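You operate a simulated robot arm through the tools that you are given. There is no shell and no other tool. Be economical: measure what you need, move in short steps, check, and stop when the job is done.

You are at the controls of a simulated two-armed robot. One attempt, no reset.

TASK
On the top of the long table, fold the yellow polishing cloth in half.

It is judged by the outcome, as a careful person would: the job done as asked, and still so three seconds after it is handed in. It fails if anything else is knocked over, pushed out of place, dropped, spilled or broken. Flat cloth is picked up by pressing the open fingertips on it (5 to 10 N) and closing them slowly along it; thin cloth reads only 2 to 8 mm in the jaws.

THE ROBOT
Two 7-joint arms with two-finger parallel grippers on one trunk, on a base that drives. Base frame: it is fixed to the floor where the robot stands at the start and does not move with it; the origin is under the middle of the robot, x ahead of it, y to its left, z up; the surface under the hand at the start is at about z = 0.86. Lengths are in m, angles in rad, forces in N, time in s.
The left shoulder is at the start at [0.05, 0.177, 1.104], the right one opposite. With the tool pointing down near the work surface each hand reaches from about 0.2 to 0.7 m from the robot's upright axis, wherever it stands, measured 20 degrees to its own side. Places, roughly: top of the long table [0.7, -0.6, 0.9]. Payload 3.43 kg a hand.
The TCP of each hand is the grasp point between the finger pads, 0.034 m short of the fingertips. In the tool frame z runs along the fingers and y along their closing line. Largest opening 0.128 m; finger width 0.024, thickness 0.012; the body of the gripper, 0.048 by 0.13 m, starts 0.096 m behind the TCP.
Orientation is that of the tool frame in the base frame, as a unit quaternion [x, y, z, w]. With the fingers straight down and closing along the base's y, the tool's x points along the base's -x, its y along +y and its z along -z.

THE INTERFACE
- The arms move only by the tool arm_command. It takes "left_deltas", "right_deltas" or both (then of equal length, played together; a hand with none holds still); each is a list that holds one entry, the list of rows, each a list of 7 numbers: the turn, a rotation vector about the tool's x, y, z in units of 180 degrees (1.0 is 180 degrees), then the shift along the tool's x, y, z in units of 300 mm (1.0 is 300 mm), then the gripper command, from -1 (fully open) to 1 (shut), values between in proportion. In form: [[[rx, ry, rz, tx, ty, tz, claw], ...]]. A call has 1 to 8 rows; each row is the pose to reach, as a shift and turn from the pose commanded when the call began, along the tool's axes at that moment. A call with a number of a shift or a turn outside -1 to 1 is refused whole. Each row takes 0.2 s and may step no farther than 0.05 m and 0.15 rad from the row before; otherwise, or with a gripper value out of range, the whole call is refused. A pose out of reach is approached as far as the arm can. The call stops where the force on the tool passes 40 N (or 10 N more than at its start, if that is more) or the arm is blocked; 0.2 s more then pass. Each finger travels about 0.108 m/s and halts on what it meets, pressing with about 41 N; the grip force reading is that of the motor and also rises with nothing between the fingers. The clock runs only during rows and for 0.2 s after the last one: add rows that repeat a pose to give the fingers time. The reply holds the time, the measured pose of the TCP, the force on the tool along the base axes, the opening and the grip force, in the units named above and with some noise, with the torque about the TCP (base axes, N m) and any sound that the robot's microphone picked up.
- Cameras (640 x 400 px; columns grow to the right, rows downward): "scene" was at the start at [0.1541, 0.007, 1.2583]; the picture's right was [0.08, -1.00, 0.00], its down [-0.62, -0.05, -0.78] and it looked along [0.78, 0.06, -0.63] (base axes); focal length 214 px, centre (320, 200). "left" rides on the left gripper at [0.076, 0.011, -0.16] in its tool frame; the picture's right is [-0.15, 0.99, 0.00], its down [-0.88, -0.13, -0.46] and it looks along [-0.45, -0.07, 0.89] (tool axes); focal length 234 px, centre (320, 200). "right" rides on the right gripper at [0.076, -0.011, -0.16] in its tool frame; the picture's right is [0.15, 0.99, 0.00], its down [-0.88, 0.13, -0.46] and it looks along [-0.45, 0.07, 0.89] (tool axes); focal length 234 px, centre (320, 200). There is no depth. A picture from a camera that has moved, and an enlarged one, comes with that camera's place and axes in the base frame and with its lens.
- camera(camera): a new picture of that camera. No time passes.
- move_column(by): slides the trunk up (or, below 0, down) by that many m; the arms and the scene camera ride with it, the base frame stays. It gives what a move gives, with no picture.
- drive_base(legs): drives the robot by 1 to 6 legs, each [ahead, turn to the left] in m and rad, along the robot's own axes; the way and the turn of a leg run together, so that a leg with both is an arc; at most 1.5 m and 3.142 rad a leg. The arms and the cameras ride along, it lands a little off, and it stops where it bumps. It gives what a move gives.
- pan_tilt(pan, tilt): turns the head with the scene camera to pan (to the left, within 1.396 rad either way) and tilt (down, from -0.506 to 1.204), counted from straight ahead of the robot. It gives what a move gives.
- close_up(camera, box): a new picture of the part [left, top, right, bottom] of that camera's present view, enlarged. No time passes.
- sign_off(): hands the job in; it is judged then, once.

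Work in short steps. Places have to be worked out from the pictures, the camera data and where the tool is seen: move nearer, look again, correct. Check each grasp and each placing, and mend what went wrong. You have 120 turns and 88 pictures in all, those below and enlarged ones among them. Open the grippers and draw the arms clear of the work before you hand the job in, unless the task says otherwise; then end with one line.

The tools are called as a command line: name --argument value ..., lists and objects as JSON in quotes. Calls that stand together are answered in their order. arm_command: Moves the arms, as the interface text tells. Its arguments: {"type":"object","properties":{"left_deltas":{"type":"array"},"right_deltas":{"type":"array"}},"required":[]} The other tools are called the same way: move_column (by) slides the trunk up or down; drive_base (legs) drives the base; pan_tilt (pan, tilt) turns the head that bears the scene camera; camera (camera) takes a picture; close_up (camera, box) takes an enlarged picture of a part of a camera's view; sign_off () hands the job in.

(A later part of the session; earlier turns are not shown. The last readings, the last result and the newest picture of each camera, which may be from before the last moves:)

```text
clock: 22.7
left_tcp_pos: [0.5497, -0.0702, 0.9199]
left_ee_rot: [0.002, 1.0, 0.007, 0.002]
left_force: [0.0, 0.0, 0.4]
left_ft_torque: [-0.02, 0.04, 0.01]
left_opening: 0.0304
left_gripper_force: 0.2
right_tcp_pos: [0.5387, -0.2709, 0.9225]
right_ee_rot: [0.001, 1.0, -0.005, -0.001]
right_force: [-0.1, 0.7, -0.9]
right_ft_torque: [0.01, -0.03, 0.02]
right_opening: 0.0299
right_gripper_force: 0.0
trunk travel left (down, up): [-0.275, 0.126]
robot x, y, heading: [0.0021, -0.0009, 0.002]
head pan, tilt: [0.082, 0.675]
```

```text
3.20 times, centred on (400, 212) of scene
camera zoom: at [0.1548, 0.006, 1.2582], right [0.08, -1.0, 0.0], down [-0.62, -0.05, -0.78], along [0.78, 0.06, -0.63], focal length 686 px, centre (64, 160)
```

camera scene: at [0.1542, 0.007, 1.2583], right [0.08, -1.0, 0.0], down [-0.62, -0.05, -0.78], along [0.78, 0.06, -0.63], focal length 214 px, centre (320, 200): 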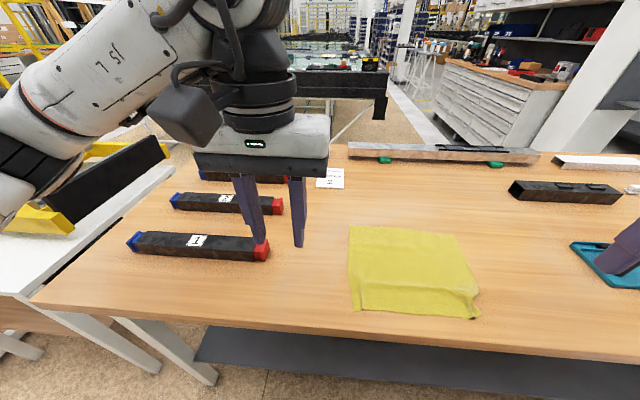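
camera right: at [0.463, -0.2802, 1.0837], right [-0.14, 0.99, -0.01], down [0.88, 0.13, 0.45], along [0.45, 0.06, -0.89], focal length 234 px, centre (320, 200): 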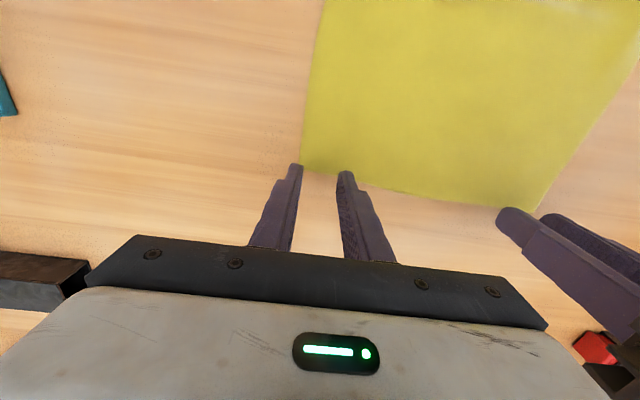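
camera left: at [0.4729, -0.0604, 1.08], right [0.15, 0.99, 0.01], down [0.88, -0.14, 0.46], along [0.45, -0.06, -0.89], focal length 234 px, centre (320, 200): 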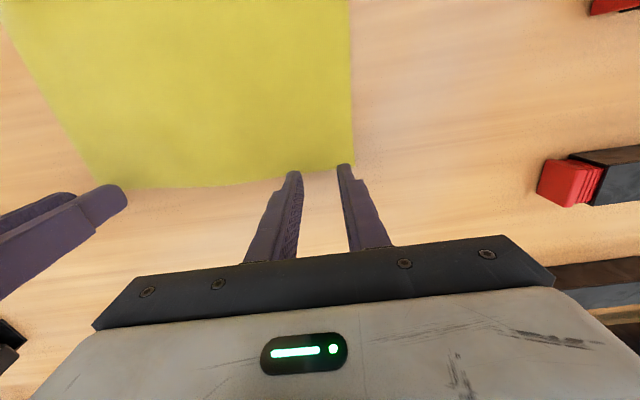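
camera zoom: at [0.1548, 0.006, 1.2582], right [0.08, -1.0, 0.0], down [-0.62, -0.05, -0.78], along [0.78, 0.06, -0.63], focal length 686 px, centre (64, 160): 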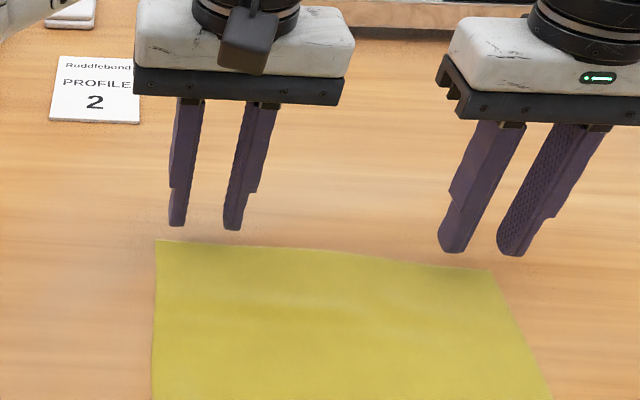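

Hand views put the far rim at x≈0.547 on both sides. I shift the right hand 8 mm inward, the left 4 mm back, and lower to just above the cloth.

arm_command --left_deltas '[[[0, 0, 0, 0.007, 0, 0.03, 0.53], [0, 0, 0, 0.013, 0, 0.06, 0.53], [0, 0, 0, 0.013, 0, 0.072, 0.53], [0, 0, 0, 0.013, 0, 0.072, 0.53]]]' --right_deltas '[[[0, 0, 0, -0.005, 0.015, 0.035, 0.53], [0, 0, 0, -0.008, 0.027, 0.065, 0.53], [0, 0, 0, -0.008, 0.027, 0.08, 0.53], [0, 0, 0, -0.008, 0.027, 0.08, 0.53]]]'

close_up --camera "scene" --box '[300, 150, 500, 275]'

```text
clock: 23.7
left_tcp_pos: [0.5435, -0.0682, 0.8991]
left_ee_rot: [0.002, 1.0, 0.006, 0.001]
left_force: [-1.1, 0.2, 0.4]
left_ft_torque: [0.01, 0.0, 0.01]
left_opening: 0.0302
left_gripper_force: 0.1
right_tcp_pos: [0.539, -0.2608, 0.9023]
right_ee_rot: [0.003, 1.0, -0.005, 0.0]
right_force: [1.6, -0.4, 0.5]
right_ft_torque: [-0.02, 0.01, 0.01]
right_opening: 0.03
right_gripper_force: 0.0
trunk travel left (down, up): [-0.275, 0.126]
robot x, y, heading: [0.0004, 0.0038, -0.002]
head pan, tilt: [0.082, 0.675]
```

```text
3.20 times, centred on (400, 212) of scene
camera zoom: at [0.1542, 0.0069, 1.2583], right [0.08, -1.0, 0.0], down [-0.62, -0.05, -0.78], along [0.78, 0.06, -0.63], focal length 686 px, centre (64, 160)
```

zoom: 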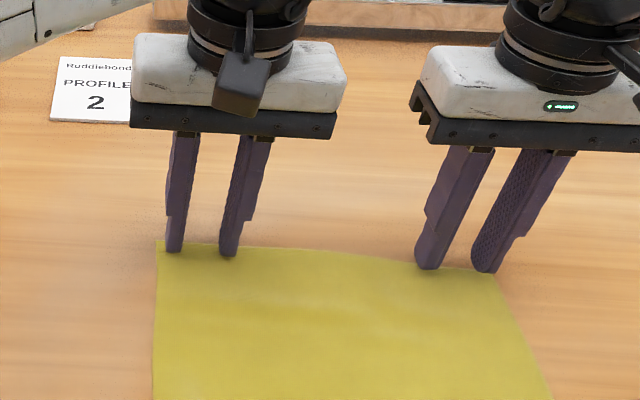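

Left overlaps the rim well; right is marginal, so I move it 4 mm further in while pressing both down.

arm_command --left_deltas '[[[0, 0, 0, 0, 0, 0.008, 0.53], [0, 0, 0, 0, 0, 0.014, 0.53], [0, 0, 0, 0, 0, 0.018, 0.53], [0, 0, 0, 0, 0, 0.018, 0.53]]]' --right_deltas '[[[0, 0, 0, 0.013, 0, 0.008, 0.53], [0, 0, 0, 0.013, 0, 0.017, 0.53], [0, 0, 0, 0.013, 0, 0.025, 0.53], [0, 0, 0, 0.013, 0, 0.025, 0.53]]]'

```text
clock: 24.7
left_tcp_pos: [0.5428, -0.0686, 0.8947]
left_ee_rot: [0.002, 1.0, 0.006, 0.003]
left_force: [0.6, 0.2, 2.1]
left_ft_torque: [-0.05, -0.03, 0.0]
left_opening: 0.0302
left_gripper_force: 0.0
right_tcp_pos: [0.5385, -0.2585, 0.8956]
right_ee_rot: [0.002, 1.0, -0.005, 0.002]
right_force: [-1.3, -0.2, 5.2]
right_ft_torque: [0.1, 0.03, 0.02]
right_opening: 0.0303
right_gripper_force: 0.0
trunk travel left (down, up): [-0.275, 0.126]
robot x, y, heading: [0.001, -0.005, -0.001]
head pan, tilt: [0.082, 0.675]
```

Contact at 2 N and 5 N. I press a trace more and close slowly.

arm_command --left_deltas '[[[0, 0, 0, 0, 0, 0.005, 0.53], [0, 0, 0, 0, 0, 0.006, 0.58], [0, 0, 0, 0, 0, 0.006, 0.64], [0, 0, 0, 0, 0, 0.006, 0.7], [0, 0, 0, 0, 0, 0.006, 0.76], [0, 0, 0, 0, 0, 0.006, 0.82], [0, 0, 0, 0, 0, 0.005, 0.9], [0, 0, 0, 0, 0, 0.004, 1]]]' --right_deltas '[[[0, 0, 0, 0, 0, 0.002, 0.53], [0, 0, 0, 0, 0, 0.003, 0.58], [0, 0, 0, 0, 0, 0.003, 0.64], [0, 0, 0, 0, 0, 0.003, 0.7], [0, 0, 0, 0, 0, 0.003, 0.76], [0, 0, 0, 0, 0, 0.003, 0.82], [0, 0, 0, 0, 0, 0.002, 0.9], [0, 0, 0, 0, 0, 0.001, 1]]]'

close_up --camera "scene" --box '[300, 150, 500, 275]'

```text
clock: 26.5
left_tcp_pos: [0.5402, -0.0698, 0.8954]
left_ee_rot: [0.001, 1.0, 0.006, 0.003]
left_force: [-1.1, -3.6, 18.0]
left_ft_torque: [-0.26, 0.04, 0.02]
left_opening: 0.0016
left_gripper_force: 35.8
right_tcp_pos: [0.5353, -0.2576, 0.8956]
right_ee_rot: [0.001, 1.0, -0.006, 0.001]
right_force: [-0.6, 3.1, 7.6]
right_ft_torque: [0.16, 0.01, 0.04]
right_opening: 0.0001
right_gripper_force: 32.7
trunk travel left (down, up): [-0.275, 0.126]
robot x, y, heading: [-0.0007, 0.0032, 0.002]
head pan, tilt: [0.082, 0.675]
```

```text
3.20 times, centred on (400, 212) of scene
camera zoom: at [0.1519, 0.0075, 1.2587], right [0.08, -1.0, 0.0], down [-0.62, -0.05, -0.78], along [0.78, 0.06, -0.62], focal length 686 px, centre (64, 160)
```

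zoom: 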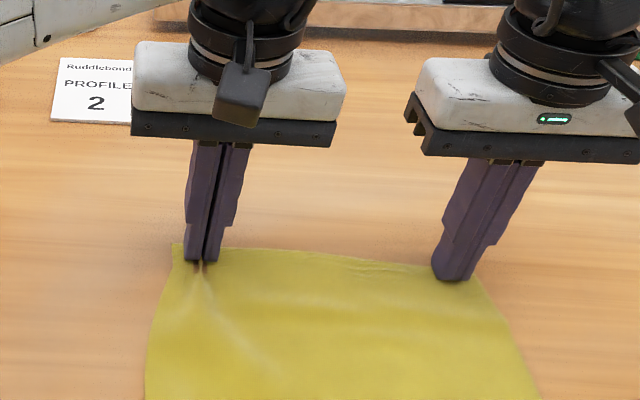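

Left has a proper pinch; the right closed to 0.1 mm, so empty. I lift the right slightly, reopen a bit wider, and look.

arm_command --right_deltas '[[[0, 0, 0, 0, 0, -0.03, 0.9], [0, 0, 0, 0.01, 0, -0.04, 0.6], [0, 0, 0, 0.01, 0, -0.04, 0.4], [0, 0, 0, 0.01, 0, -0.04, 0.4]]]'

camera --camera "right"

close_up --camera "scene" --box '[400, 180, 500, 242]'

```text
clock: 27.5
left_tcp_pos: [0.5399, -0.0692, 0.8938]
left_ee_rot: [0.001, 1.0, 0.005, 0.004]
left_force: [-3.8, 0.3, 19.1]
left_ft_torque: [-0.16, 0.13, -0.02]
left_opening: 0.0018
left_gripper_force: 36.3
right_tcp_pos: [0.5334, -0.2582, 0.9068]
right_ee_rot: [0.002, 1.0, -0.005, 0.002]
right_force: [-0.4, -0.9, 0.1]
right_ft_torque: [-0.01, 0.01, 0.02]
right_opening: 0.0382
right_gripper_force: 0.1
trunk travel left (down, up): [-0.275, 0.126]
robot x, y, heading: [0.0003, -0.002, -0.002]
head pan, tilt: [0.082, 0.675]
```

```text
52 pictures are left
camera right: at [0.4586, -0.2677, 1.0683], right [-0.14, 0.99, -0.01], down [0.88, 0.13, 0.46], along [0.45, 0.06, -0.89], focal length 234 px, centre (320, 200)
```

right: 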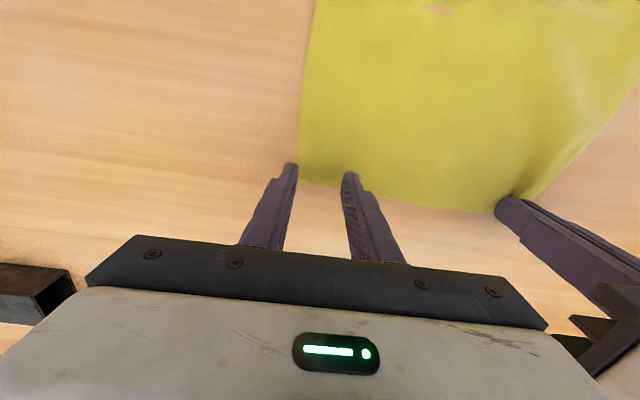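

```text
6.40 times, centred on (450, 211) of scene
camera zoom: at [0.1522, 0.0071, 1.2587], right [0.08, -1.0, 0.0], down [-0.62, -0.05, -0.78], along [0.78, 0.06, -0.62], focal length 1373 px, centre (-512, 130)
```

zoom: 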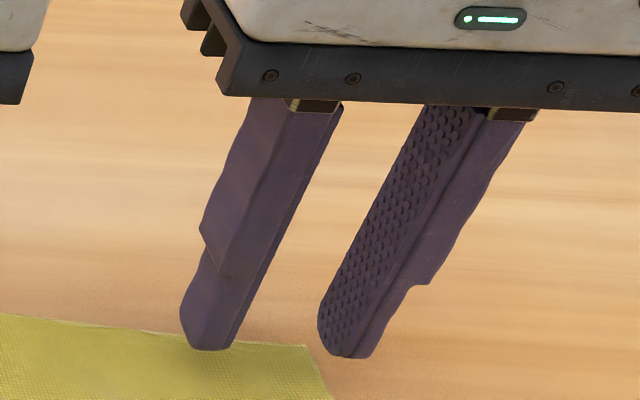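

The corner is at about (0.542, −0.286), so the outer finger was only just on it. I shift the right hand 13 mm inward, press down.

arm_command --right_deltas '[[[0, 0, 0, 0.01, 0.04, 0.01, 0.4], [0, 0, 0, 0.01, 0.043, 0.025, 0.4], [0, 0, 0, 0.01, 0.043, 0.036, 0.4], [0, 0, 0, 0.01, 0.043, 0.041, 0.4], [0, 0, 0, 0.01, 0.043, 0.041, 0.4]]]'

```text
clock: 28.7
left_tcp_pos: [0.5419, -0.0689, 0.8957]
left_ee_rot: [0.002, 1.0, 0.006, 0.003]
left_force: [-3.4, 0.9, 17.5]
left_ft_torque: [-0.11, 0.15, -0.04]
left_opening: 0.0018
left_gripper_force: 36.6
right_tcp_pos: [0.5292, -0.2459, 0.8951]
right_ee_rot: [0.0, 1.0, -0.006, 0.0]
right_force: [-0.2, 0.3, 1.6]
right_ft_torque: [0.04, -0.03, 0.03]
right_opening: 0.0387
right_gripper_force: 0.3
trunk travel left (down, up): [-0.275, 0.126]
robot x, y, heading: [0.0004, 0.0009, -0.002]
head pan, tilt: [0.082, 0.675]
```

Light contact; I press down another ~2 mm and close slowly.

arm_command --right_deltas '[[[0, 0, 0, 0, 0, 0.005, 0.4], [0, 0, 0, 0, 0, 0.007, 0.46], [0, 0, 0, 0, 0, 0.007, 0.53], [0, 0, 0, 0, 0, 0.007, 0.6], [0, 0, 0, 0, 0, 0.007, 0.67], [0, 0, 0, 0, 0, 0.007, 0.74], [0, 0, 0, 0, 0, 0.006, 0.81], [0, 0, 0, 0, 0, 0.006, 0.85]]]'

arm_command --right_deltas '[[[0, 0, 0, 0, 0, 0, 0.9], [0, 0, 0, 0, 0, -0.002, 0.95], [0, 0, 0, 0, 0, -0.002, 1], [0, 0, 0, 0, 0, -0.002, 1], [0, 0, 0, 0, 0, -0.002, 1]]]'

close_up --camera "scene" --box '[300, 150, 500, 275]'

```text
clock: 30.5
left_tcp_pos: [0.5406, -0.0705, 0.8955]
left_ee_rot: [0.002, 1.0, 0.005, 0.004]
left_force: [1.7, -3.9, 7.7]
left_ft_torque: [-0.22, 0.03, 0.04]
left_opening: 0.0018
left_gripper_force: 36.6
right_tcp_pos: [0.53, -0.2445, 0.8956]
right_ee_rot: [0.001, 1.0, -0.006, 0.001]
right_force: [-0.3, 3.5, 19.0]
right_ft_torque: [0.36, -0.02, 0.01]
right_opening: 0.0108
right_gripper_force: 1.6
trunk travel left (down, up): [-0.275, 0.126]
robot x, y, heading: [-0.0007, -0.0009, 0.005]
head pan, tilt: [0.082, 0.675]
```

```text
clock: 31.7
left_tcp_pos: [0.5402, -0.0698, 0.8952]
left_ee_rot: [0.002, 1.0, 0.005, 0.005]
left_force: [0.1, -9.5, 8.1]
left_ft_torque: [-0.36, 0.07, 0.05]
left_opening: 0.0019
left_gripper_force: 35.5
right_tcp_pos: [0.5309, -0.2437, 0.8956]
right_ee_rot: [0.001, 1.0, -0.004, 0.001]
right_force: [-0.7, 13.1, 11.5]
right_ft_torque: [0.53, -0.08, 0.01]
right_opening: 0.002
right_gripper_force: 37.1
trunk travel left (down, up): [-0.275, 0.126]
robot x, y, heading: [-0.0011, -0.0034, -0.002]
head pan, tilt: [0.082, 0.675]
```

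```text
3.20 times, centred on (400, 212) of scene
camera zoom: at [0.1523, 0.0079, 1.2586], right [0.08, -1.0, 0.0], down [-0.62, -0.05, -0.78], along [0.78, 0.06, -0.62], focal length 686 px, centre (64, 160)
```

zoom: 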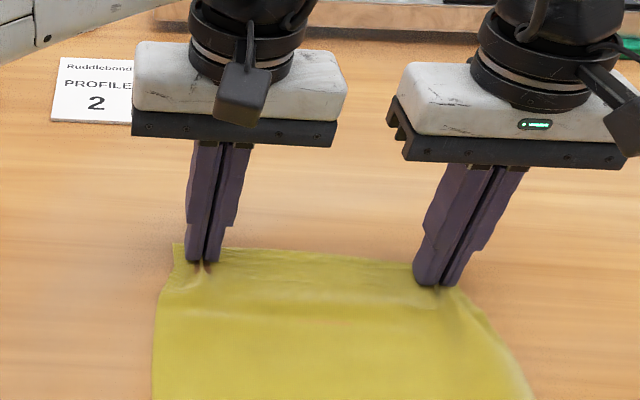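

Both jaws now hold (1.9 and 2.0 mm). I slacken 4 mm each side and start the arc back towards the robot, tipping the fingers forward so that the rim turns over.

arm_command --left_deltas '[[[0, 0, 0, 0, -0.013, -0.004, 1], [0, -0.03, 0, 0.022, -0.013, -0.078, 1], [0, -0.06, 0, 0.066, -0.013, -0.153, 1], [0, -0.09, 0, 0.127, -0.013, -0.214, 1], [0, -0.12, 0, 0.203, -0.013, -0.254, 1], [0, -0.15, 0, 0.296, -0.013, -0.269, 1]]]' --right_deltas '[[[0, 0, 0, 0, 0.013, -0.004, 1], [0, -0.03, 0, 0.02, 0.013, -0.078, 1], [0, -0.06, 0, 0.06, 0.013, -0.153, 1], [0, -0.09, 0, 0.115, 0.013, -0.214, 1], [0, -0.12, 0, 0.184, 0.013, -0.254, 1], [0, -0.15, 0, 0.268, 0.013, -0.269, 1]]]'

camera --camera "scene"

camera --camera "right"

```text
clock: 33.1
left_tcp_pos: [0.4512, -0.0744, 0.9741]
left_ee_rot: [0.003, 0.971, 0.006, 0.238]
left_force: [-0.6, -0.1, -0.2]
left_ft_torque: [-0.01, 0.01, -0.01]
left_opening: 0.0017
left_gripper_force: 36.6
right_tcp_pos: [0.4501, -0.242, 0.9729]
right_ee_rot: [0.0, 0.972, -0.005, 0.234]
right_force: [0.1, 0.2, 0.3]
right_ft_torque: [0.03, 0.0, 0.02]
right_opening: 0.0023
right_gripper_force: 36.9
trunk travel left (down, up): [-0.275, 0.126]
robot x, y, heading: [0.0003, 0.0007, -0.003]
head pan, tilt: [0.082, 0.675]
```

```text
49 pictures are left
camera scene: at [0.1533, 0.0068, 1.2585], right [0.08, -1.0, 0.0], down [-0.62, -0.05, -0.78], along [0.78, 0.06, -0.62], focal length 214 px, centre (320, 200)
```

scene: 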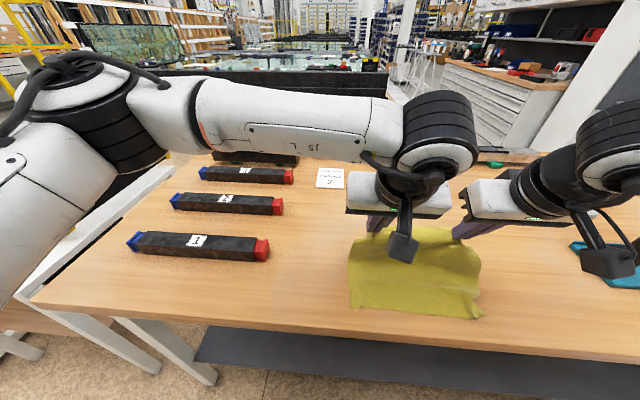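

```text
48 pictures are left
camera right: at [0.3104, -0.252, 1.082], right [-0.13, 0.99, -0.08], down [0.58, 0.14, 0.81], along [0.81, 0.06, -0.59], focal length 234 px, centre (320, 200)
```

right: 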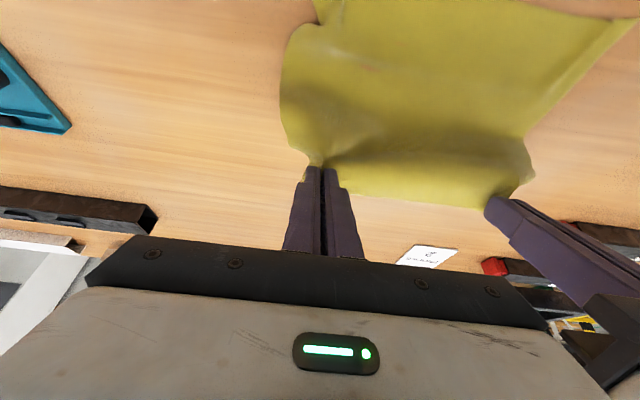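

Both hold, no strain, and the cloth drapes cleanly under the tipped fingers. I carry on over and down towards the near edge.

arm_command --left_deltas '[[[0, -0.025, 0, 0.086, 0, -0.044, 1], [0, -0.05, 0, 0.184, 0, -0.065, 1], [0, -0.075, 0, 0.29, 0, -0.058, 1], [0, -0.075, 0, 0.376, 0, -0.035, 1], [0, -0.075, 0, 0.449, 0, -0.008, 1]]]' --right_deltas '[[[0, -0.025, 0, 0.08, 0, -0.041, 1], [0, -0.05, 0, 0.172, 0, -0.059, 1], [0, -0.075, 0, 0.271, 0, -0.048, 1], [0, -0.075, 0, 0.355, 0, -0.024, 1], [0, -0.075, 0, 0.422, 0, 0.006, 1]]]'

camera --camera "scene"

camera --camera "right"

camera --camera "left"

```text
clock: 34.5
left_tcp_pos: [0.3352, -0.0769, 0.9216]
left_ee_rot: [0.002, 0.935, -0.005, 0.355]
left_force: [8.6, -12.8, 0.0]
left_ft_torque: [-0.36, -0.25, -0.25]
left_opening: 0.0016
left_gripper_force: 36.7
right_tcp_pos: [0.4233, -0.2301, 0.9153]
right_ee_rot: [-0.011, 0.941, 0.008, 0.338]
right_force: [-8.2, 12.0, -0.4]
right_ft_torque: [0.33, 0.19, 0.41]
right_opening: 0.002
right_gripper_force: 36.9
right hand out of reach, approached as far as the arm can: row 2, 3, 4, 5
trunk travel left (down, up): [-0.275, 0.126]
robot x, y, heading: [0.0007, -0.0006, 0.003]
head pan, tilt: [0.082, 0.675]
stopped in row 5 (left hand): the force on the tool passed its limit at 40 N (the readings are from after the stop); the commanded pose is now the measured one
```

```text
47 pictures are left
camera scene: at [0.1539, 0.0071, 1.2584], right [0.08, -1.0, 0.0], down [-0.62, -0.05, -0.78], along [0.78, 0.06, -0.63], focal length 214 px, centre (320, 200)
```

scene: 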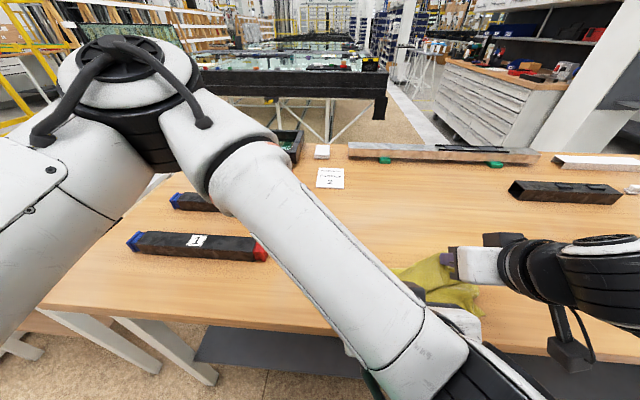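

```text
46 pictures are left
camera right: at [0.2652, -0.2459, 0.9911], right [-0.14, 0.99, -0.08], down [0.39, 0.13, 0.91], along [0.91, 0.09, -0.4], focal length 234 px, centre (320, 200)
```

right: 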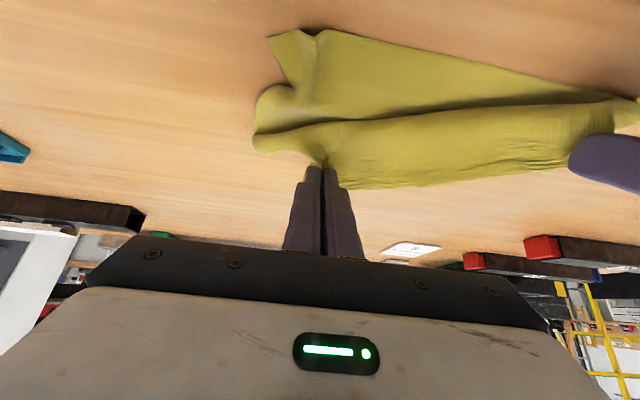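

```text
45 pictures are left
camera left: at [0.1719, -0.0639, 0.99], right [0.12, 0.99, 0.09], down [0.35, -0.12, 0.93], along [0.93, -0.08, -0.36], focal length 234 px, centre (320, 200)
```

left: 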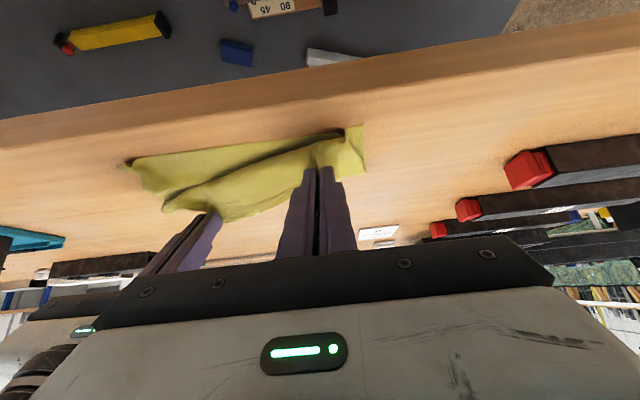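

The left hand got there, but the right arm cannot hold that much tip and lagged at x 0.42, twisting the cloth. I ease the right hand's tip to about 17° and bring it level with the left.

arm_command --right_deltas '[[[0, 0.025, 0, -0.031, -0.01, -0.064, 1], [0, 0.05, 0, -0.028, -0.02, -0.132, 1], [0, 0.075, 0, 0.005, -0.03, -0.178, 1], [0, 0.1, 0, 0.055, -0.038, -0.194, 1], [0, 0.125, 0, 0.11, -0.041, -0.187, 1], [0, 0.125, 0, 0.11, -0.041, -0.187, 1]]]'

camera --camera "right"

camera --camera "left"

```text
clock: 35.9
left_tcp_pos: [0.3345, -0.0753, 0.9193]
left_ee_rot: [0.002, 0.935, -0.001, 0.354]
left_force: [0.0, -1.3, 0.4]
left_ft_torque: [-0.05, -0.02, -0.01]
left_opening: 0.0016
left_gripper_force: 36.0
right_tcp_pos: [0.3644, -0.245, 0.9377]
right_ee_rot: [-0.008, 0.989, 0.003, 0.149]
right_force: [-0.3, 1.3, -0.4]
right_ft_torque: [0.03, 0.03, -0.03]
right_opening: 0.002
right_gripper_force: 36.8
trunk travel left (down, up): [-0.275, 0.126]
robot x, y, heading: [-0.0008, -0.0024, -0.003]
head pan, tilt: [0.082, 0.675]
```

```text
44 pictures are left
camera right: at [0.2468, -0.2584, 1.0676], right [-0.16, 0.99, -0.04], down [0.7, 0.14, 0.7], along [0.69, 0.08, -0.72], focal length 234 px, centre (320, 200)
```

right: 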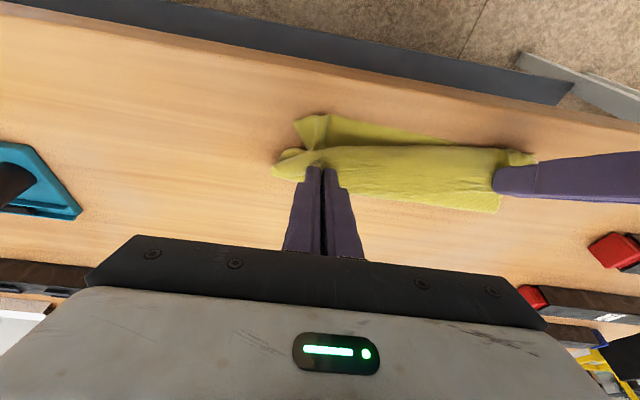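

```text
43 pictures are left
camera left: at [0.1712, -0.0625, 0.9891], right [0.12, 0.99, 0.1], down [0.36, -0.13, 0.92], along [0.93, -0.07, -0.37], focal length 234 px, centre (320, 200)
```

left: 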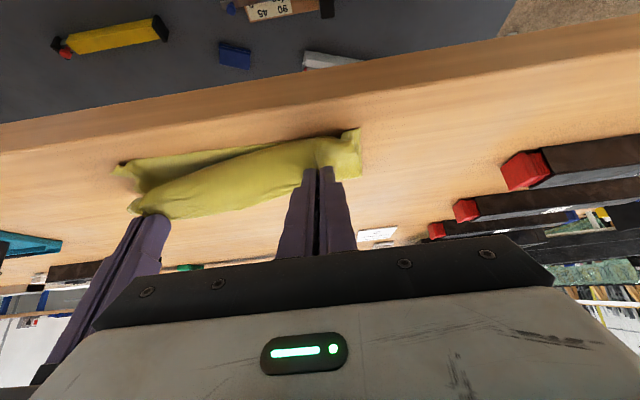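

Now level and slack. The lower near rim is at x≈0.344 on both sides; I lower both so the upper rim lands on it.

arm_command --left_deltas '[[[0, 0, 0, 0.02, 0.005, 0.012, 1], [0, 0, 0, 0.04, 0.01, 0.026, 1], [0, 0, 0, 0.064, 0.013, 0.042, 1], [0, 0, 0, 0.064, 0.013, 0.042, 1]]]' --right_deltas '[[[0, 0, 0, 0.033, -0.002, 0.03, 1], [0, 0, 0, 0.066, -0.004, 0.065, 1], [0, 0, 0, 0.098, -0.005, 0.099, 1], [0, 0, 0, 0.098, -0.005, 0.099, 1]]]'

camera --camera "right"

camera --camera "left"

```text
clock: 36.9
left_tcp_pos: [0.3339, -0.0716, 0.8997]
left_ee_rot: [-0.006, 0.935, -0.003, 0.354]
left_force: [-0.1, -5.6, 0.1]
left_ft_torque: [-0.18, 0.0, -0.13]
left_opening: 0.0016
left_gripper_force: 36.6
right_tcp_pos: [0.3461, -0.2469, 0.8993]
right_ee_rot: [-0.009, 0.989, 0.004, 0.149]
right_force: [0.1, 6.4, 1.2]
right_ft_torque: [0.17, 0.0, 0.08]
right_opening: 0.0019
right_gripper_force: 36.4
trunk travel left (down, up): [-0.275, 0.126]
robot x, y, heading: [0.0009, 0.003, -0.005]
head pan, tilt: [0.082, 0.675]
```

```text
42 pictures are left
camera right: at [0.2281, -0.2615, 1.0313], right [-0.16, 0.99, -0.04], down [0.71, 0.14, 0.69], along [0.69, 0.08, -0.72], focal length 234 px, centre (320, 200)
```

right: 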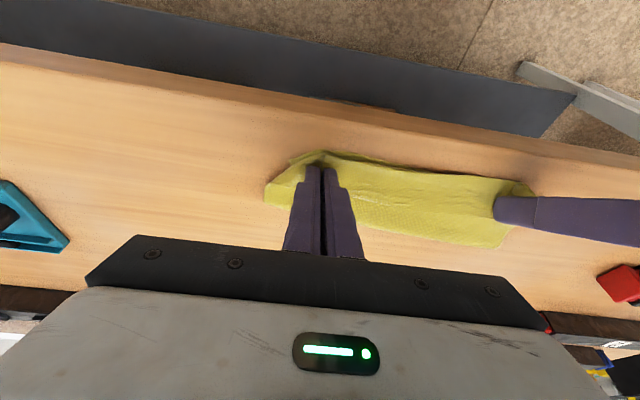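

```text
41 pictures are left
camera left: at [0.1701, -0.0611, 0.9685], right [0.1, 0.99, 0.09], down [0.36, -0.12, 0.93], along [0.93, -0.06, -0.37], focal length 234 px, centre (320, 200)
```

left: 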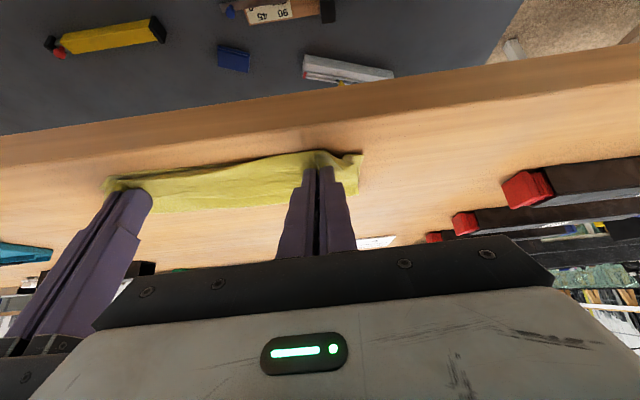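

The rims coincide. I open both jaws gently in place, then lift straight up.

arm_command --left_deltas '[[[0, 0, 0, 0, 0, 0, 0.9], [0, 0, 0, 0, 0, 0, 0.75], [0, 0, 0, 0, 0, 0, 0.6], [0, 0, 0, 0, 0, 0, 0.6], [0, 0, 0, -0.044, 0, -0.05, 0.6], [0, 0, 0, -0.11, 0, -0.125, 0.6], [0, 0, 0, -0.2, 0, -0.225, 0.6]]]' --right_deltas '[[[0, 0, 0, 0, 0, 0, 0.9], [0, 0, 0, 0, 0, 0, 0.75], [0, 0, 0, 0, 0, 0, 0.6], [0, 0, 0, 0, 0, 0, 0.6], [0, 0, 0, -0.02, 0, -0.064, 0.6], [0, 0, 0, -0.05, 0, -0.16, 0.6], [0, 0, 0, -0.088, 0, -0.287, 0.6]]]'

camera --camera "right"

camera --camera "left"

```text
clock: 38.5
left_tcp_pos: [0.3371, -0.07, 0.9892]
left_ee_rot: [-0.001, 0.933, 0.004, 0.36]
left_force: [0.3, -0.6, 0.1]
left_ft_torque: [0.02, 0.0, 0.0]
left_opening: 0.0253
left_gripper_force: 0.1
right_tcp_pos: [0.3468, -0.2477, 0.9906]
right_ee_rot: [-0.009, 0.989, 0.005, 0.15]
right_force: [-1.2, 0.6, -0.1]
right_ft_torque: [0.04, -0.02, -0.02]
right_opening: 0.0257
right_gripper_force: 0.0
trunk travel left (down, up): [-0.275, 0.126]
robot x, y, heading: [-0.0006, 0.0015, 0.001]
head pan, tilt: [0.082, 0.675]
stopped in row 7 (left hand): the force on the tool passed its limit at 46 N (the readings are from after the stop); the commanded pose is now the measured one
```

```text
40 pictures are left
camera right: at [0.2284, -0.2638, 1.1213], right [-0.16, 0.99, -0.04], down [0.7, 0.14, 0.7], along [0.69, 0.08, -0.72], focal length 234 px, centre (320, 200)
```

right: 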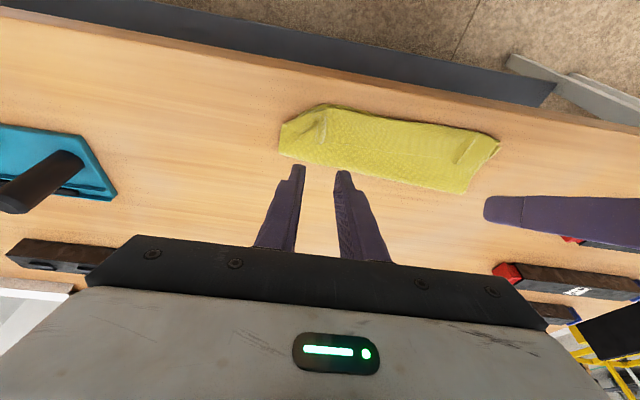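

```text
39 pictures are left
camera left: at [0.1723, -0.0602, 1.0564], right [0.1, 0.99, 0.11], down [0.35, -0.13, 0.93], along [0.93, -0.06, -0.36], focal length 234 px, centre (320, 200)
```

left: 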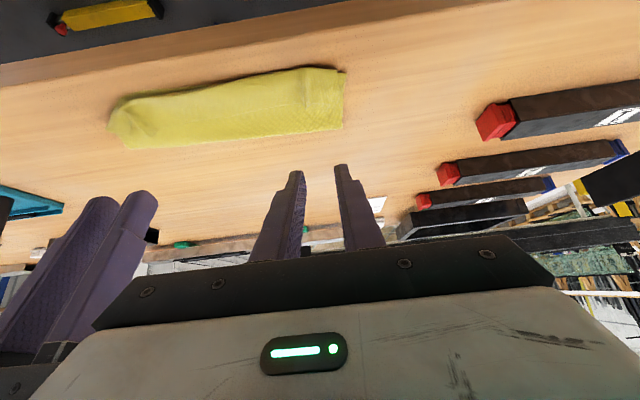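

The fold looks clean. The left arm brushed something of the robot while lifting, so I bring the left hand forward, upright and out to its side, and the right out to its own side.

arm_command --left_deltas '[[[0, 0.03, 0, -0.05, 0.02, 0.015, 0.6], [0, 0.06, 0, -0.1, 0.08, 0.03, 0.6], [0, 0.09, 0, -0.15, 0.17, 0.045, 0.6], [0, 0.12, 0, -0.2, 0.27, 0.05, 0.6], [0, 0.15, 0, -0.215, 0.37, 0.05, 0.6], [0, 0.18, 0, -0.215, 0.47, 0.05, 0.6]]]' --right_deltas '[[[0, 0.01, 0, 0, -0.07, 0, 0.6], [0, 0.02, 0, 0, -0.15, 0, 0.6], [0, 0.04, 0, 0, -0.23, 0, 0.6], [0, 0.06, 0, 0, -0.31, 0, 0.6], [0, 0.08, 0, 0, -0.39, 0, 0.6], [0, 0.08, 0, 0, -0.45, 0, 0.6]]]'

camera --camera "scene"

close_up --camera "scene" --box '[320, 220, 500, 332]'

```text
clock: 40.0
left_tcp_pos: [0.3938, 0.0727, 1.0224]
left_ee_rot: [-0.001, 0.996, 0.004, 0.085]
left_force: [-0.1, -0.1, -0.1]
left_ft_torque: [-0.01, 0.0, -0.05]
left_opening: 0.0258
left_gripper_force: 0.0
right_tcp_pos: [0.3502, -0.3835, 0.9868]
right_ee_rot: [-0.01, 1.0, 0.003, 0.025]
right_force: [-0.6, -0.5, -0.2]
right_ft_torque: [0.01, 0.04, 0.03]
right_opening: 0.0256
right_gripper_force: 0.1
trunk travel left (down, up): [-0.275, 0.126]
robot x, y, heading: [-0.0011, 0.001, -0.001]
head pan, tilt: [0.082, 0.675]
```

```text
38 pictures are left
camera scene: at [0.1542, 0.0071, 1.2583], right [0.08, -1.0, 0.0], down [-0.62, -0.05, -0.78], along [0.78, 0.06, -0.63], focal length 214 px, centre (320, 200)
```

scene: 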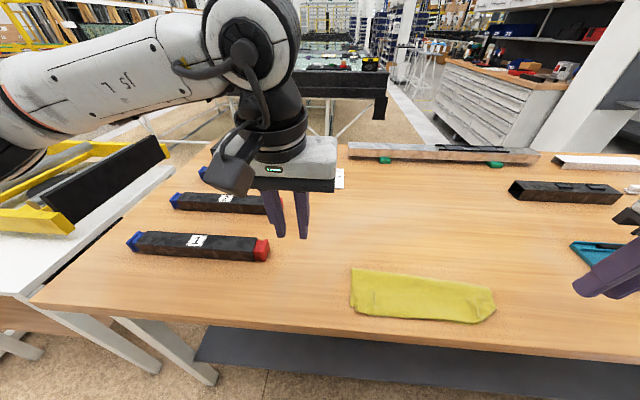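

```text
3.56 times, centred on (410, 276) of scene
camera zoom: at [0.1542, 0.0071, 1.2583], right [0.08, -1.0, 0.0], down [-0.62, -0.05, -0.78], along [0.78, 0.06, -0.63], focal length 763 px, centre (0, -70)
```

zoom: 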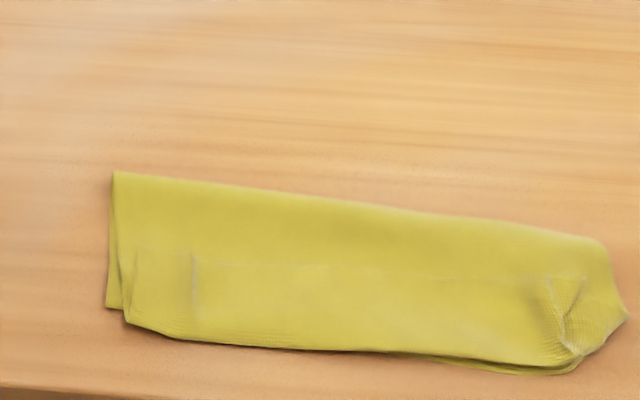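

The outline is neat, but the folded width is only ≈0.08 m and a line shows at x≈0.37: the upper rim is tucked under by ≈4 cm. To let it drop out, I will pinch only the top layer near x≈0.36, lift so that the tucked rim hangs free, and lay it down towards me. First I bring both hands above it, clear of the old puckers.

arm_command --left_deltas '[[[0, 0.009, 0, 0.028, -0.095, 0.047, 0.53], [0, 0.018, 0, 0.057, -0.19, 0.094, 0.53], [0, 0.027, 0, 0.085, -0.285, 0.141, 0.53], [0, 0.036, 0, 0.113, -0.38, 0.188, 0.53], [0, 0.045, 0, 0.142, -0.475, 0.235, 0.53], [0, 0.054, 0, 0.17, -0.57, 0.282, 0.53], [0, 0.054, 0, 0.17, -0.57, 0.282, 0.53]]]' --right_deltas '[[[0, 0.003, 0, -0.003, 0.078, 0.032, 0.53], [0, 0.006, 0, -0.006, 0.156, 0.064, 0.53], [0, 0.009, 0, -0.009, 0.234, 0.096, 0.53], [0, 0.012, 0, -0.012, 0.312, 0.127, 0.53], [0, 0.014, 0, -0.015, 0.39, 0.16, 0.53], [0, 0.016, 0, -0.017, 0.468, 0.191, 0.53], [0, 0.016, 0, -0.017, 0.468, 0.191, 0.53]]]'

camera --camera "right"

camera --camera "left"

```text
clock: 41.5
left_tcp_pos: [0.3615, -0.1006, 0.925]
left_ee_rot: [-0.003, 1.0, 0.003, 0.001]
left_force: [0.1, -0.2, 0.2]
left_ft_torque: [0.01, 0.01, 0.02]
left_opening: 0.0303
left_gripper_force: 0.0
right_tcp_pos: [0.3554, -0.2443, 0.9315]
right_ee_rot: [-0.01, 1.0, 0.003, 0.001]
right_force: [0.0, 1.0, 0.3]
right_ft_torque: [-0.01, 0.03, 0.03]
right_opening: 0.0304
right_gripper_force: 0.0
trunk travel left (down, up): [-0.275, 0.126]
robot x, y, heading: [-0.0003, 0.0026, -0.004]
head pan, tilt: [0.082, 0.675]
```

```text
36 pictures are left
camera right: at [0.28, -0.2585, 1.0924], right [-0.16, 0.99, 0.01], down [0.88, 0.14, 0.46], along [0.45, 0.08, -0.89], focal length 234 px, centre (320, 200)
```

right: 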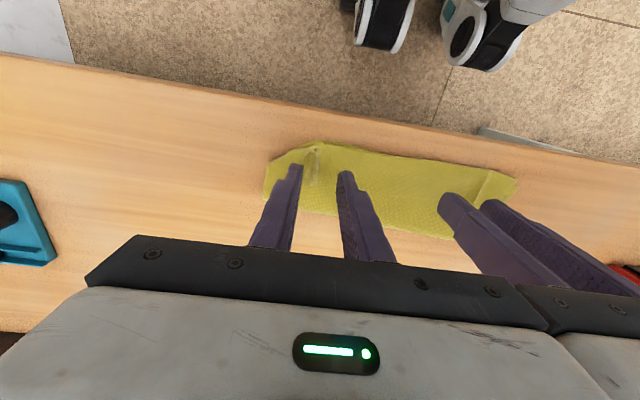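

```text
35 pictures are left
camera left: at [0.2844, -0.0902, 1.0852], right [0.14, 0.99, 0.01], down [0.88, -0.13, 0.46], along [0.45, -0.06, -0.89], focal length 234 px, centre (320, 200)
```

left: 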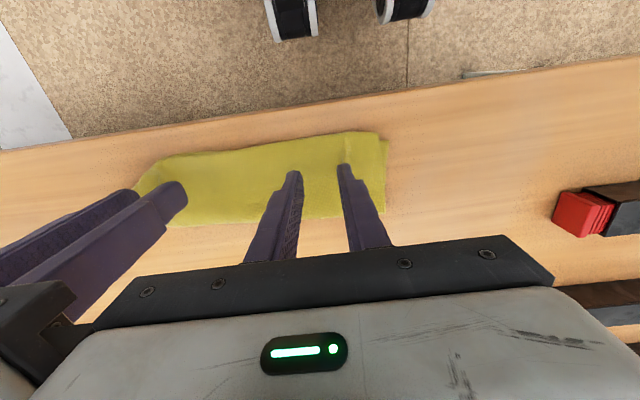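

Jaws are over the top layer at x≈0.36. I lower to light contact.

arm_command --left_deltas '[[[0, 0, 0, 0, 0, 0.04, 0.53], [0, 0, 0, 0, 0, 0.075, 0.53], [0, 0, 0, 0, 0, 0.085, 0.53], [0, 0, 0, 0, 0, 0.085, 0.53]]]' --right_deltas '[[[0, 0, 0, -0.01, 0, 0.06, 0.53], [0, 0, 0, -0.01, 0, 0.095, 0.53], [0, 0, 0, -0.01, 0, 0.105, 0.53], [0, 0, 0, -0.01, 0, 0.105, 0.53]]]'

```text
clock: 42.5
left_tcp_pos: [0.3601, -0.1002, 0.9013]
left_ee_rot: [-0.003, 1.0, 0.003, 0.001]
left_force: [0.5, -0.4, 1.0]
left_ft_torque: [0.0, -0.02, -0.01]
left_opening: 0.0301
left_gripper_force: 0.0
right_tcp_pos: [0.3584, -0.2425, 0.9011]
right_ee_rot: [-0.009, 1.0, 0.002, 0.0]
right_force: [-0.1, 0.2, 0.1]
right_ft_torque: [0.01, 0.0, 0.0]
right_opening: 0.0301
right_gripper_force: 0.3
trunk travel left (down, up): [-0.275, 0.126]
robot x, y, heading: [-0.0011, -0.0016, 0.001]
head pan, tilt: [0.082, 0.675]
```

Touching nearly; press about 3.5 mm further with checks of force.

arm_command --left_deltas '[[[0, 0, 0, 0, 0, 0.006, 0.53], [0, 0, 0, 0, 0, 0.011, 0.53], [0, 0, 0, 0, 0, 0.011, 0.53]]]' --right_deltas '[[[0, 0, 0, 0, 0, 0.006, 0.53], [0, 0, 0, 0, 0, 0.012, 0.53], [0, 0, 0, 0, 0, 0.012, 0.53]]]'

```text
clock: 43.4
left_tcp_pos: [0.3586, -0.0994, 0.8999]
left_ee_rot: [-0.003, 1.0, 0.003, -0.001]
left_force: [-0.2, -0.5, -0.4]
left_ft_torque: [-0.03, -0.01, -0.02]
left_opening: 0.03
left_gripper_force: 0.0
right_tcp_pos: [0.358, -0.2422, 0.8981]
right_ee_rot: [-0.009, 1.0, 0.003, 0.001]
right_force: [-0.2, -0.9, 0.8]
right_ft_torque: [-0.05, -0.01, -0.02]
right_opening: 0.0302
right_gripper_force: 1.2
trunk travel left (down, up): [-0.275, 0.126]
robot x, y, heading: [-0.0017, 0.0018, 0.003]
head pan, tilt: [0.082, 0.675]
```

Still no clear load; I go another 2.5 mm.

arm_command --left_deltas '[[[0, 0, 0, 0, 0, 0.006, 0.53], [0, 0, 0, 0, 0, 0.01, 0.53], [0, 0, 0, 0, 0, 0.01, 0.53]]]' --right_deltas '[[[0, 0, 0, 0, 0, 0.004, 0.53], [0, 0, 0, 0, 0, 0.007, 0.53], [0, 0, 0, 0, 0, 0.007, 0.53]]]'

```text
clock: 44.1
left_tcp_pos: [0.3577, -0.0987, 0.8959]
left_ee_rot: [-0.004, 1.0, 0.003, 0.001]
left_force: [1.0, 0.2, 3.3]
left_ft_torque: [-0.09, -0.03, 0.02]
left_opening: 0.0302
left_gripper_force: 0.3
right_tcp_pos: [0.3564, -0.2432, 0.8983]
right_ee_rot: [-0.009, 1.0, 0.003, 0.002]
right_force: [-0.7, -0.9, 7.4]
right_ft_torque: [-0.17, -0.04, 0.01]
right_opening: 0.0303
right_gripper_force: 0.3
trunk travel left (down, up): [-0.275, 0.126]
robot x, y, heading: [0.0019, 0.0024, 0.002]
head pan, tilt: [0.082, 0.675]
```

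Contact at 3 N and 7 N. Close slowly.

arm_command --left_deltas '[[[0, 0, 0, 0, 0, 0.003, 0.58], [0, 0, 0, 0, 0, 0.003, 0.64], [0, 0, 0, 0, 0, 0.003, 0.7], [0, 0, 0, 0, 0, 0.003, 0.76], [0, 0, 0, 0, 0, 0.002, 0.82], [0, 0, 0, 0, 0, 0, 0.9], [0, 0, 0, 0, 0, 0, 1], [0, 0, 0, 0, 0, 0, 1]]]' --right_deltas '[[[0, 0, 0, 0, 0, 0, 0.58], [0, 0, 0, 0, 0, 0, 0.64], [0, 0, 0, 0, 0, 0, 0.7], [0, 0, 0, 0, 0, 0, 0.76], [0, 0, 0, 0, 0, 0, 0.82], [0, 0, 0, 0, 0, 0, 0.9], [0, 0, 0, 0, 0, 0, 1], [0, 0, 0, 0, 0, 0, 1]]]'

```text
clock: 46.0
left_tcp_pos: [0.3577, -0.0999, 0.8966]
left_ee_rot: [-0.002, 1.0, 0.002, 0.002]
left_force: [0.4, -8.6, 0.7]
left_ft_torque: [-0.27, -0.01, 0.06]
left_opening: 0.006
left_gripper_force: 40.2
right_tcp_pos: [0.357, -0.2418, 0.8971]
right_ee_rot: [-0.01, 1.0, 0.003, 0.002]
right_force: [0.6, 5.4, 10.9]
right_ft_torque: [0.17, -0.06, -0.05]
right_opening: 0.0017
right_gripper_force: 36.9
trunk travel left (down, up): [-0.275, 0.126]
robot x, y, heading: [-0.0014, -0.0009, -0.001]
head pan, tilt: [0.082, 0.675]
```

Both hold something. I lift 4 cm and look at which layers came.

arm_command --left_deltas '[[[0, 0, 0, 0, -0.005, -0.03, 1], [0, 0, 0, 0, -0.005, -0.08, 1], [0, 0, 0, 0, -0.005, -0.133, 1]]]' --right_deltas '[[[0, 0, 0, 0, 0.005, -0.03, 1], [0, 0, 0, 0, 0.005, -0.08, 1], [0, 0, 0, 0, 0.005, -0.133, 1]]]'

camera --camera "right"

camera --camera "left"

close_up --camera "scene" --box '[330, 220, 510, 332]'

```text
clock: 46.8
left_tcp_pos: [0.3581, -0.1011, 0.9374]
left_ee_rot: [-0.002, 1.0, 0.004, 0.0]
left_force: [-0.2, -3.8, -0.1]
left_ft_torque: [-0.15, -0.01, 0.02]
left_opening: 0.0059
left_gripper_force: 40.1
right_tcp_pos: [0.3568, -0.2425, 0.9359]
right_ee_rot: [-0.01, 1.0, 0.002, 0.001]
right_force: [-0.3, 3.0, 0.6]
right_ft_torque: [0.12, 0.0, -0.01]
right_opening: 0.002
right_gripper_force: 36.4
trunk travel left (down, up): [-0.275, 0.126]
robot x, y, heading: [-0.0016, 0.0008, -0.002]
head pan, tilt: [0.082, 0.675]
```

```text
34 pictures are left
camera right: at [0.2826, -0.2555, 1.0959], right [-0.16, 0.99, 0.01], down [0.88, 0.14, 0.46], along [0.45, 0.08, -0.89], focal length 234 px, centre (320, 200)
```

right: 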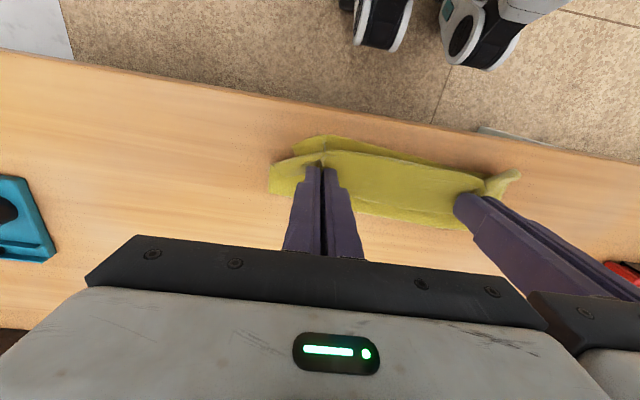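

```text
33 pictures are left
camera left: at [0.2819, -0.0904, 1.0973], right [0.14, 0.99, 0.01], down [0.88, -0.13, 0.46], along [0.45, -0.06, -0.89], focal length 234 px, centre (320, 200)
```

left: 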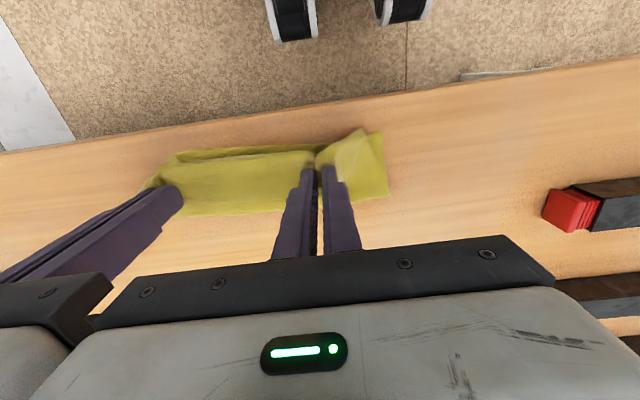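

```text
3.56 times, centred on (420, 276) of scene
camera zoom: at [0.154, 0.0069, 1.2583], right [0.08, -1.0, 0.0], down [-0.62, -0.05, -0.78], along [0.78, 0.06, -0.63], focal length 763 px, centre (-36, -70)
```

zoom: 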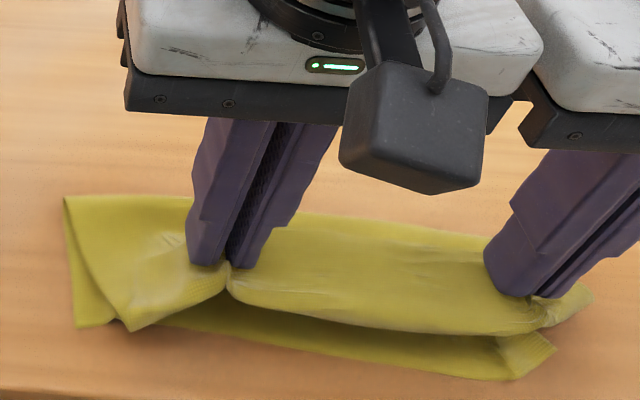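

The lower layer stays flat and only the upper part is lifted. I raise another 4 cm while drifting +x, to see whether the tucked rim drops free.

arm_command --left_deltas '[[[0, 0, 0, -0.02, 0, -0.05, 1], [0, 0, 0, -0.05, 0, -0.1, 1], [0, 0, 0, -0.08, 0, -0.14, 1], [0, 0, 0, -0.08, 0, -0.14, 1]]]' --right_deltas '[[[0, 0, 0, -0.02, 0, -0.05, 1], [0, 0, 0, -0.05, 0, -0.1, 1], [0, 0, 0, -0.08, 0, -0.14, 1], [0, 0, 0, -0.08, 0, -0.14, 1]]]'

close_up --camera "scene" --box '[330, 210, 510, 322]'

camera --camera "right"

```text
clock: 47.8
left_tcp_pos: [0.3844, -0.0999, 0.9791]
left_ee_rot: [-0.003, 1.0, 0.004, 0.0]
left_force: [0.2, -3.2, 0.3]
left_ft_torque: [-0.12, 0.01, -0.01]
left_opening: 0.0057
left_gripper_force: 40.1
right_tcp_pos: [0.3813, -0.2413, 0.9783]
right_ee_rot: [-0.009, 1.0, 0.003, 0.0]
right_force: [0.2, 2.3, -0.3]
right_ft_torque: [0.11, 0.01, -0.02]
right_opening: 0.002
right_gripper_force: 36.7
trunk travel left (down, up): [-0.275, 0.126]
robot x, y, heading: [0.0011, -0.0023, -0.002]
head pan, tilt: [0.082, 0.675]
```

```text
3.56 times, centred on (420, 266) of scene
camera zoom: at [0.1542, 0.0068, 1.2583], right [0.08, -1.0, 0.0], down [-0.62, -0.05, -0.78], along [0.78, 0.06, -0.63], focal length 763 px, centre (-36, -35)
```

zoom: 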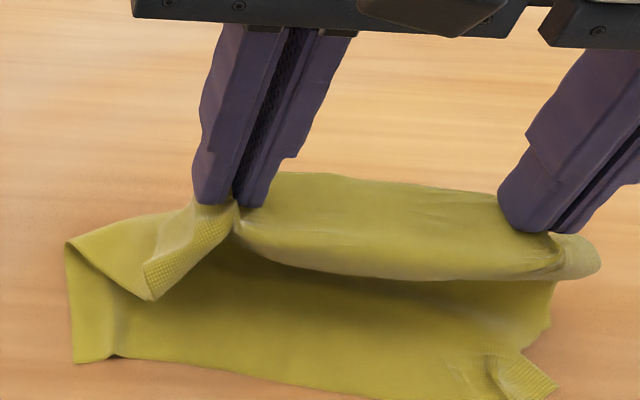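

```text
30 pictures are left
camera right: at [0.3072, -0.2548, 1.1392], right [-0.16, 0.99, 0.01], down [0.88, 0.14, 0.46], along [0.45, 0.08, -0.89], focal length 234 px, centre (320, 200)
```

right: 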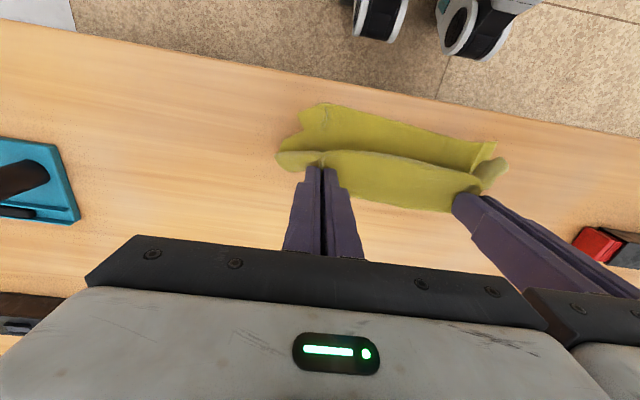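

Let me look closely at the lip between the hands to tell whether it is the loop or the rim.

close_up --camera "scene" --box '[345, 255, 505, 325]'

camera --camera "left"

```text
4.00 times, centred on (425, 290) of scene
camera zoom: at [0.1542, 0.0068, 1.2583], right [0.08, -1.0, 0.0], down [-0.62, -0.05, -0.78], along [0.78, 0.06, -0.63], focal length 858 px, centre (-100, -160)
```

zoom: 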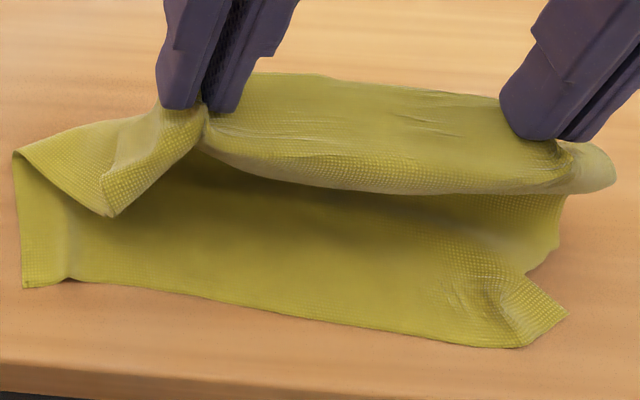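

```text
28 pictures are left
camera left: at [0.3069, -0.0897, 1.1384], right [0.14, 0.99, 0.01], down [0.88, -0.13, 0.46], along [0.45, -0.06, -0.89], focal length 234 px, centre (320, 200)
```

left: 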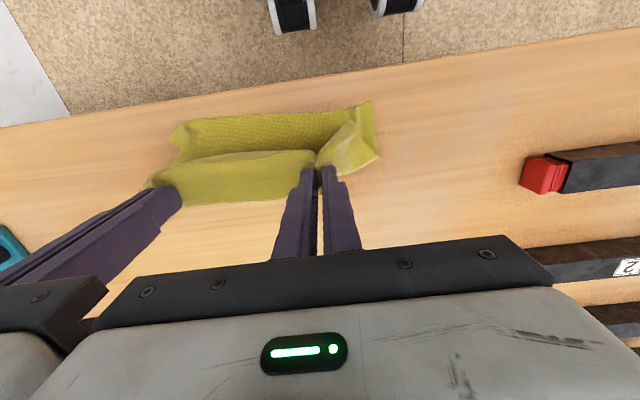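

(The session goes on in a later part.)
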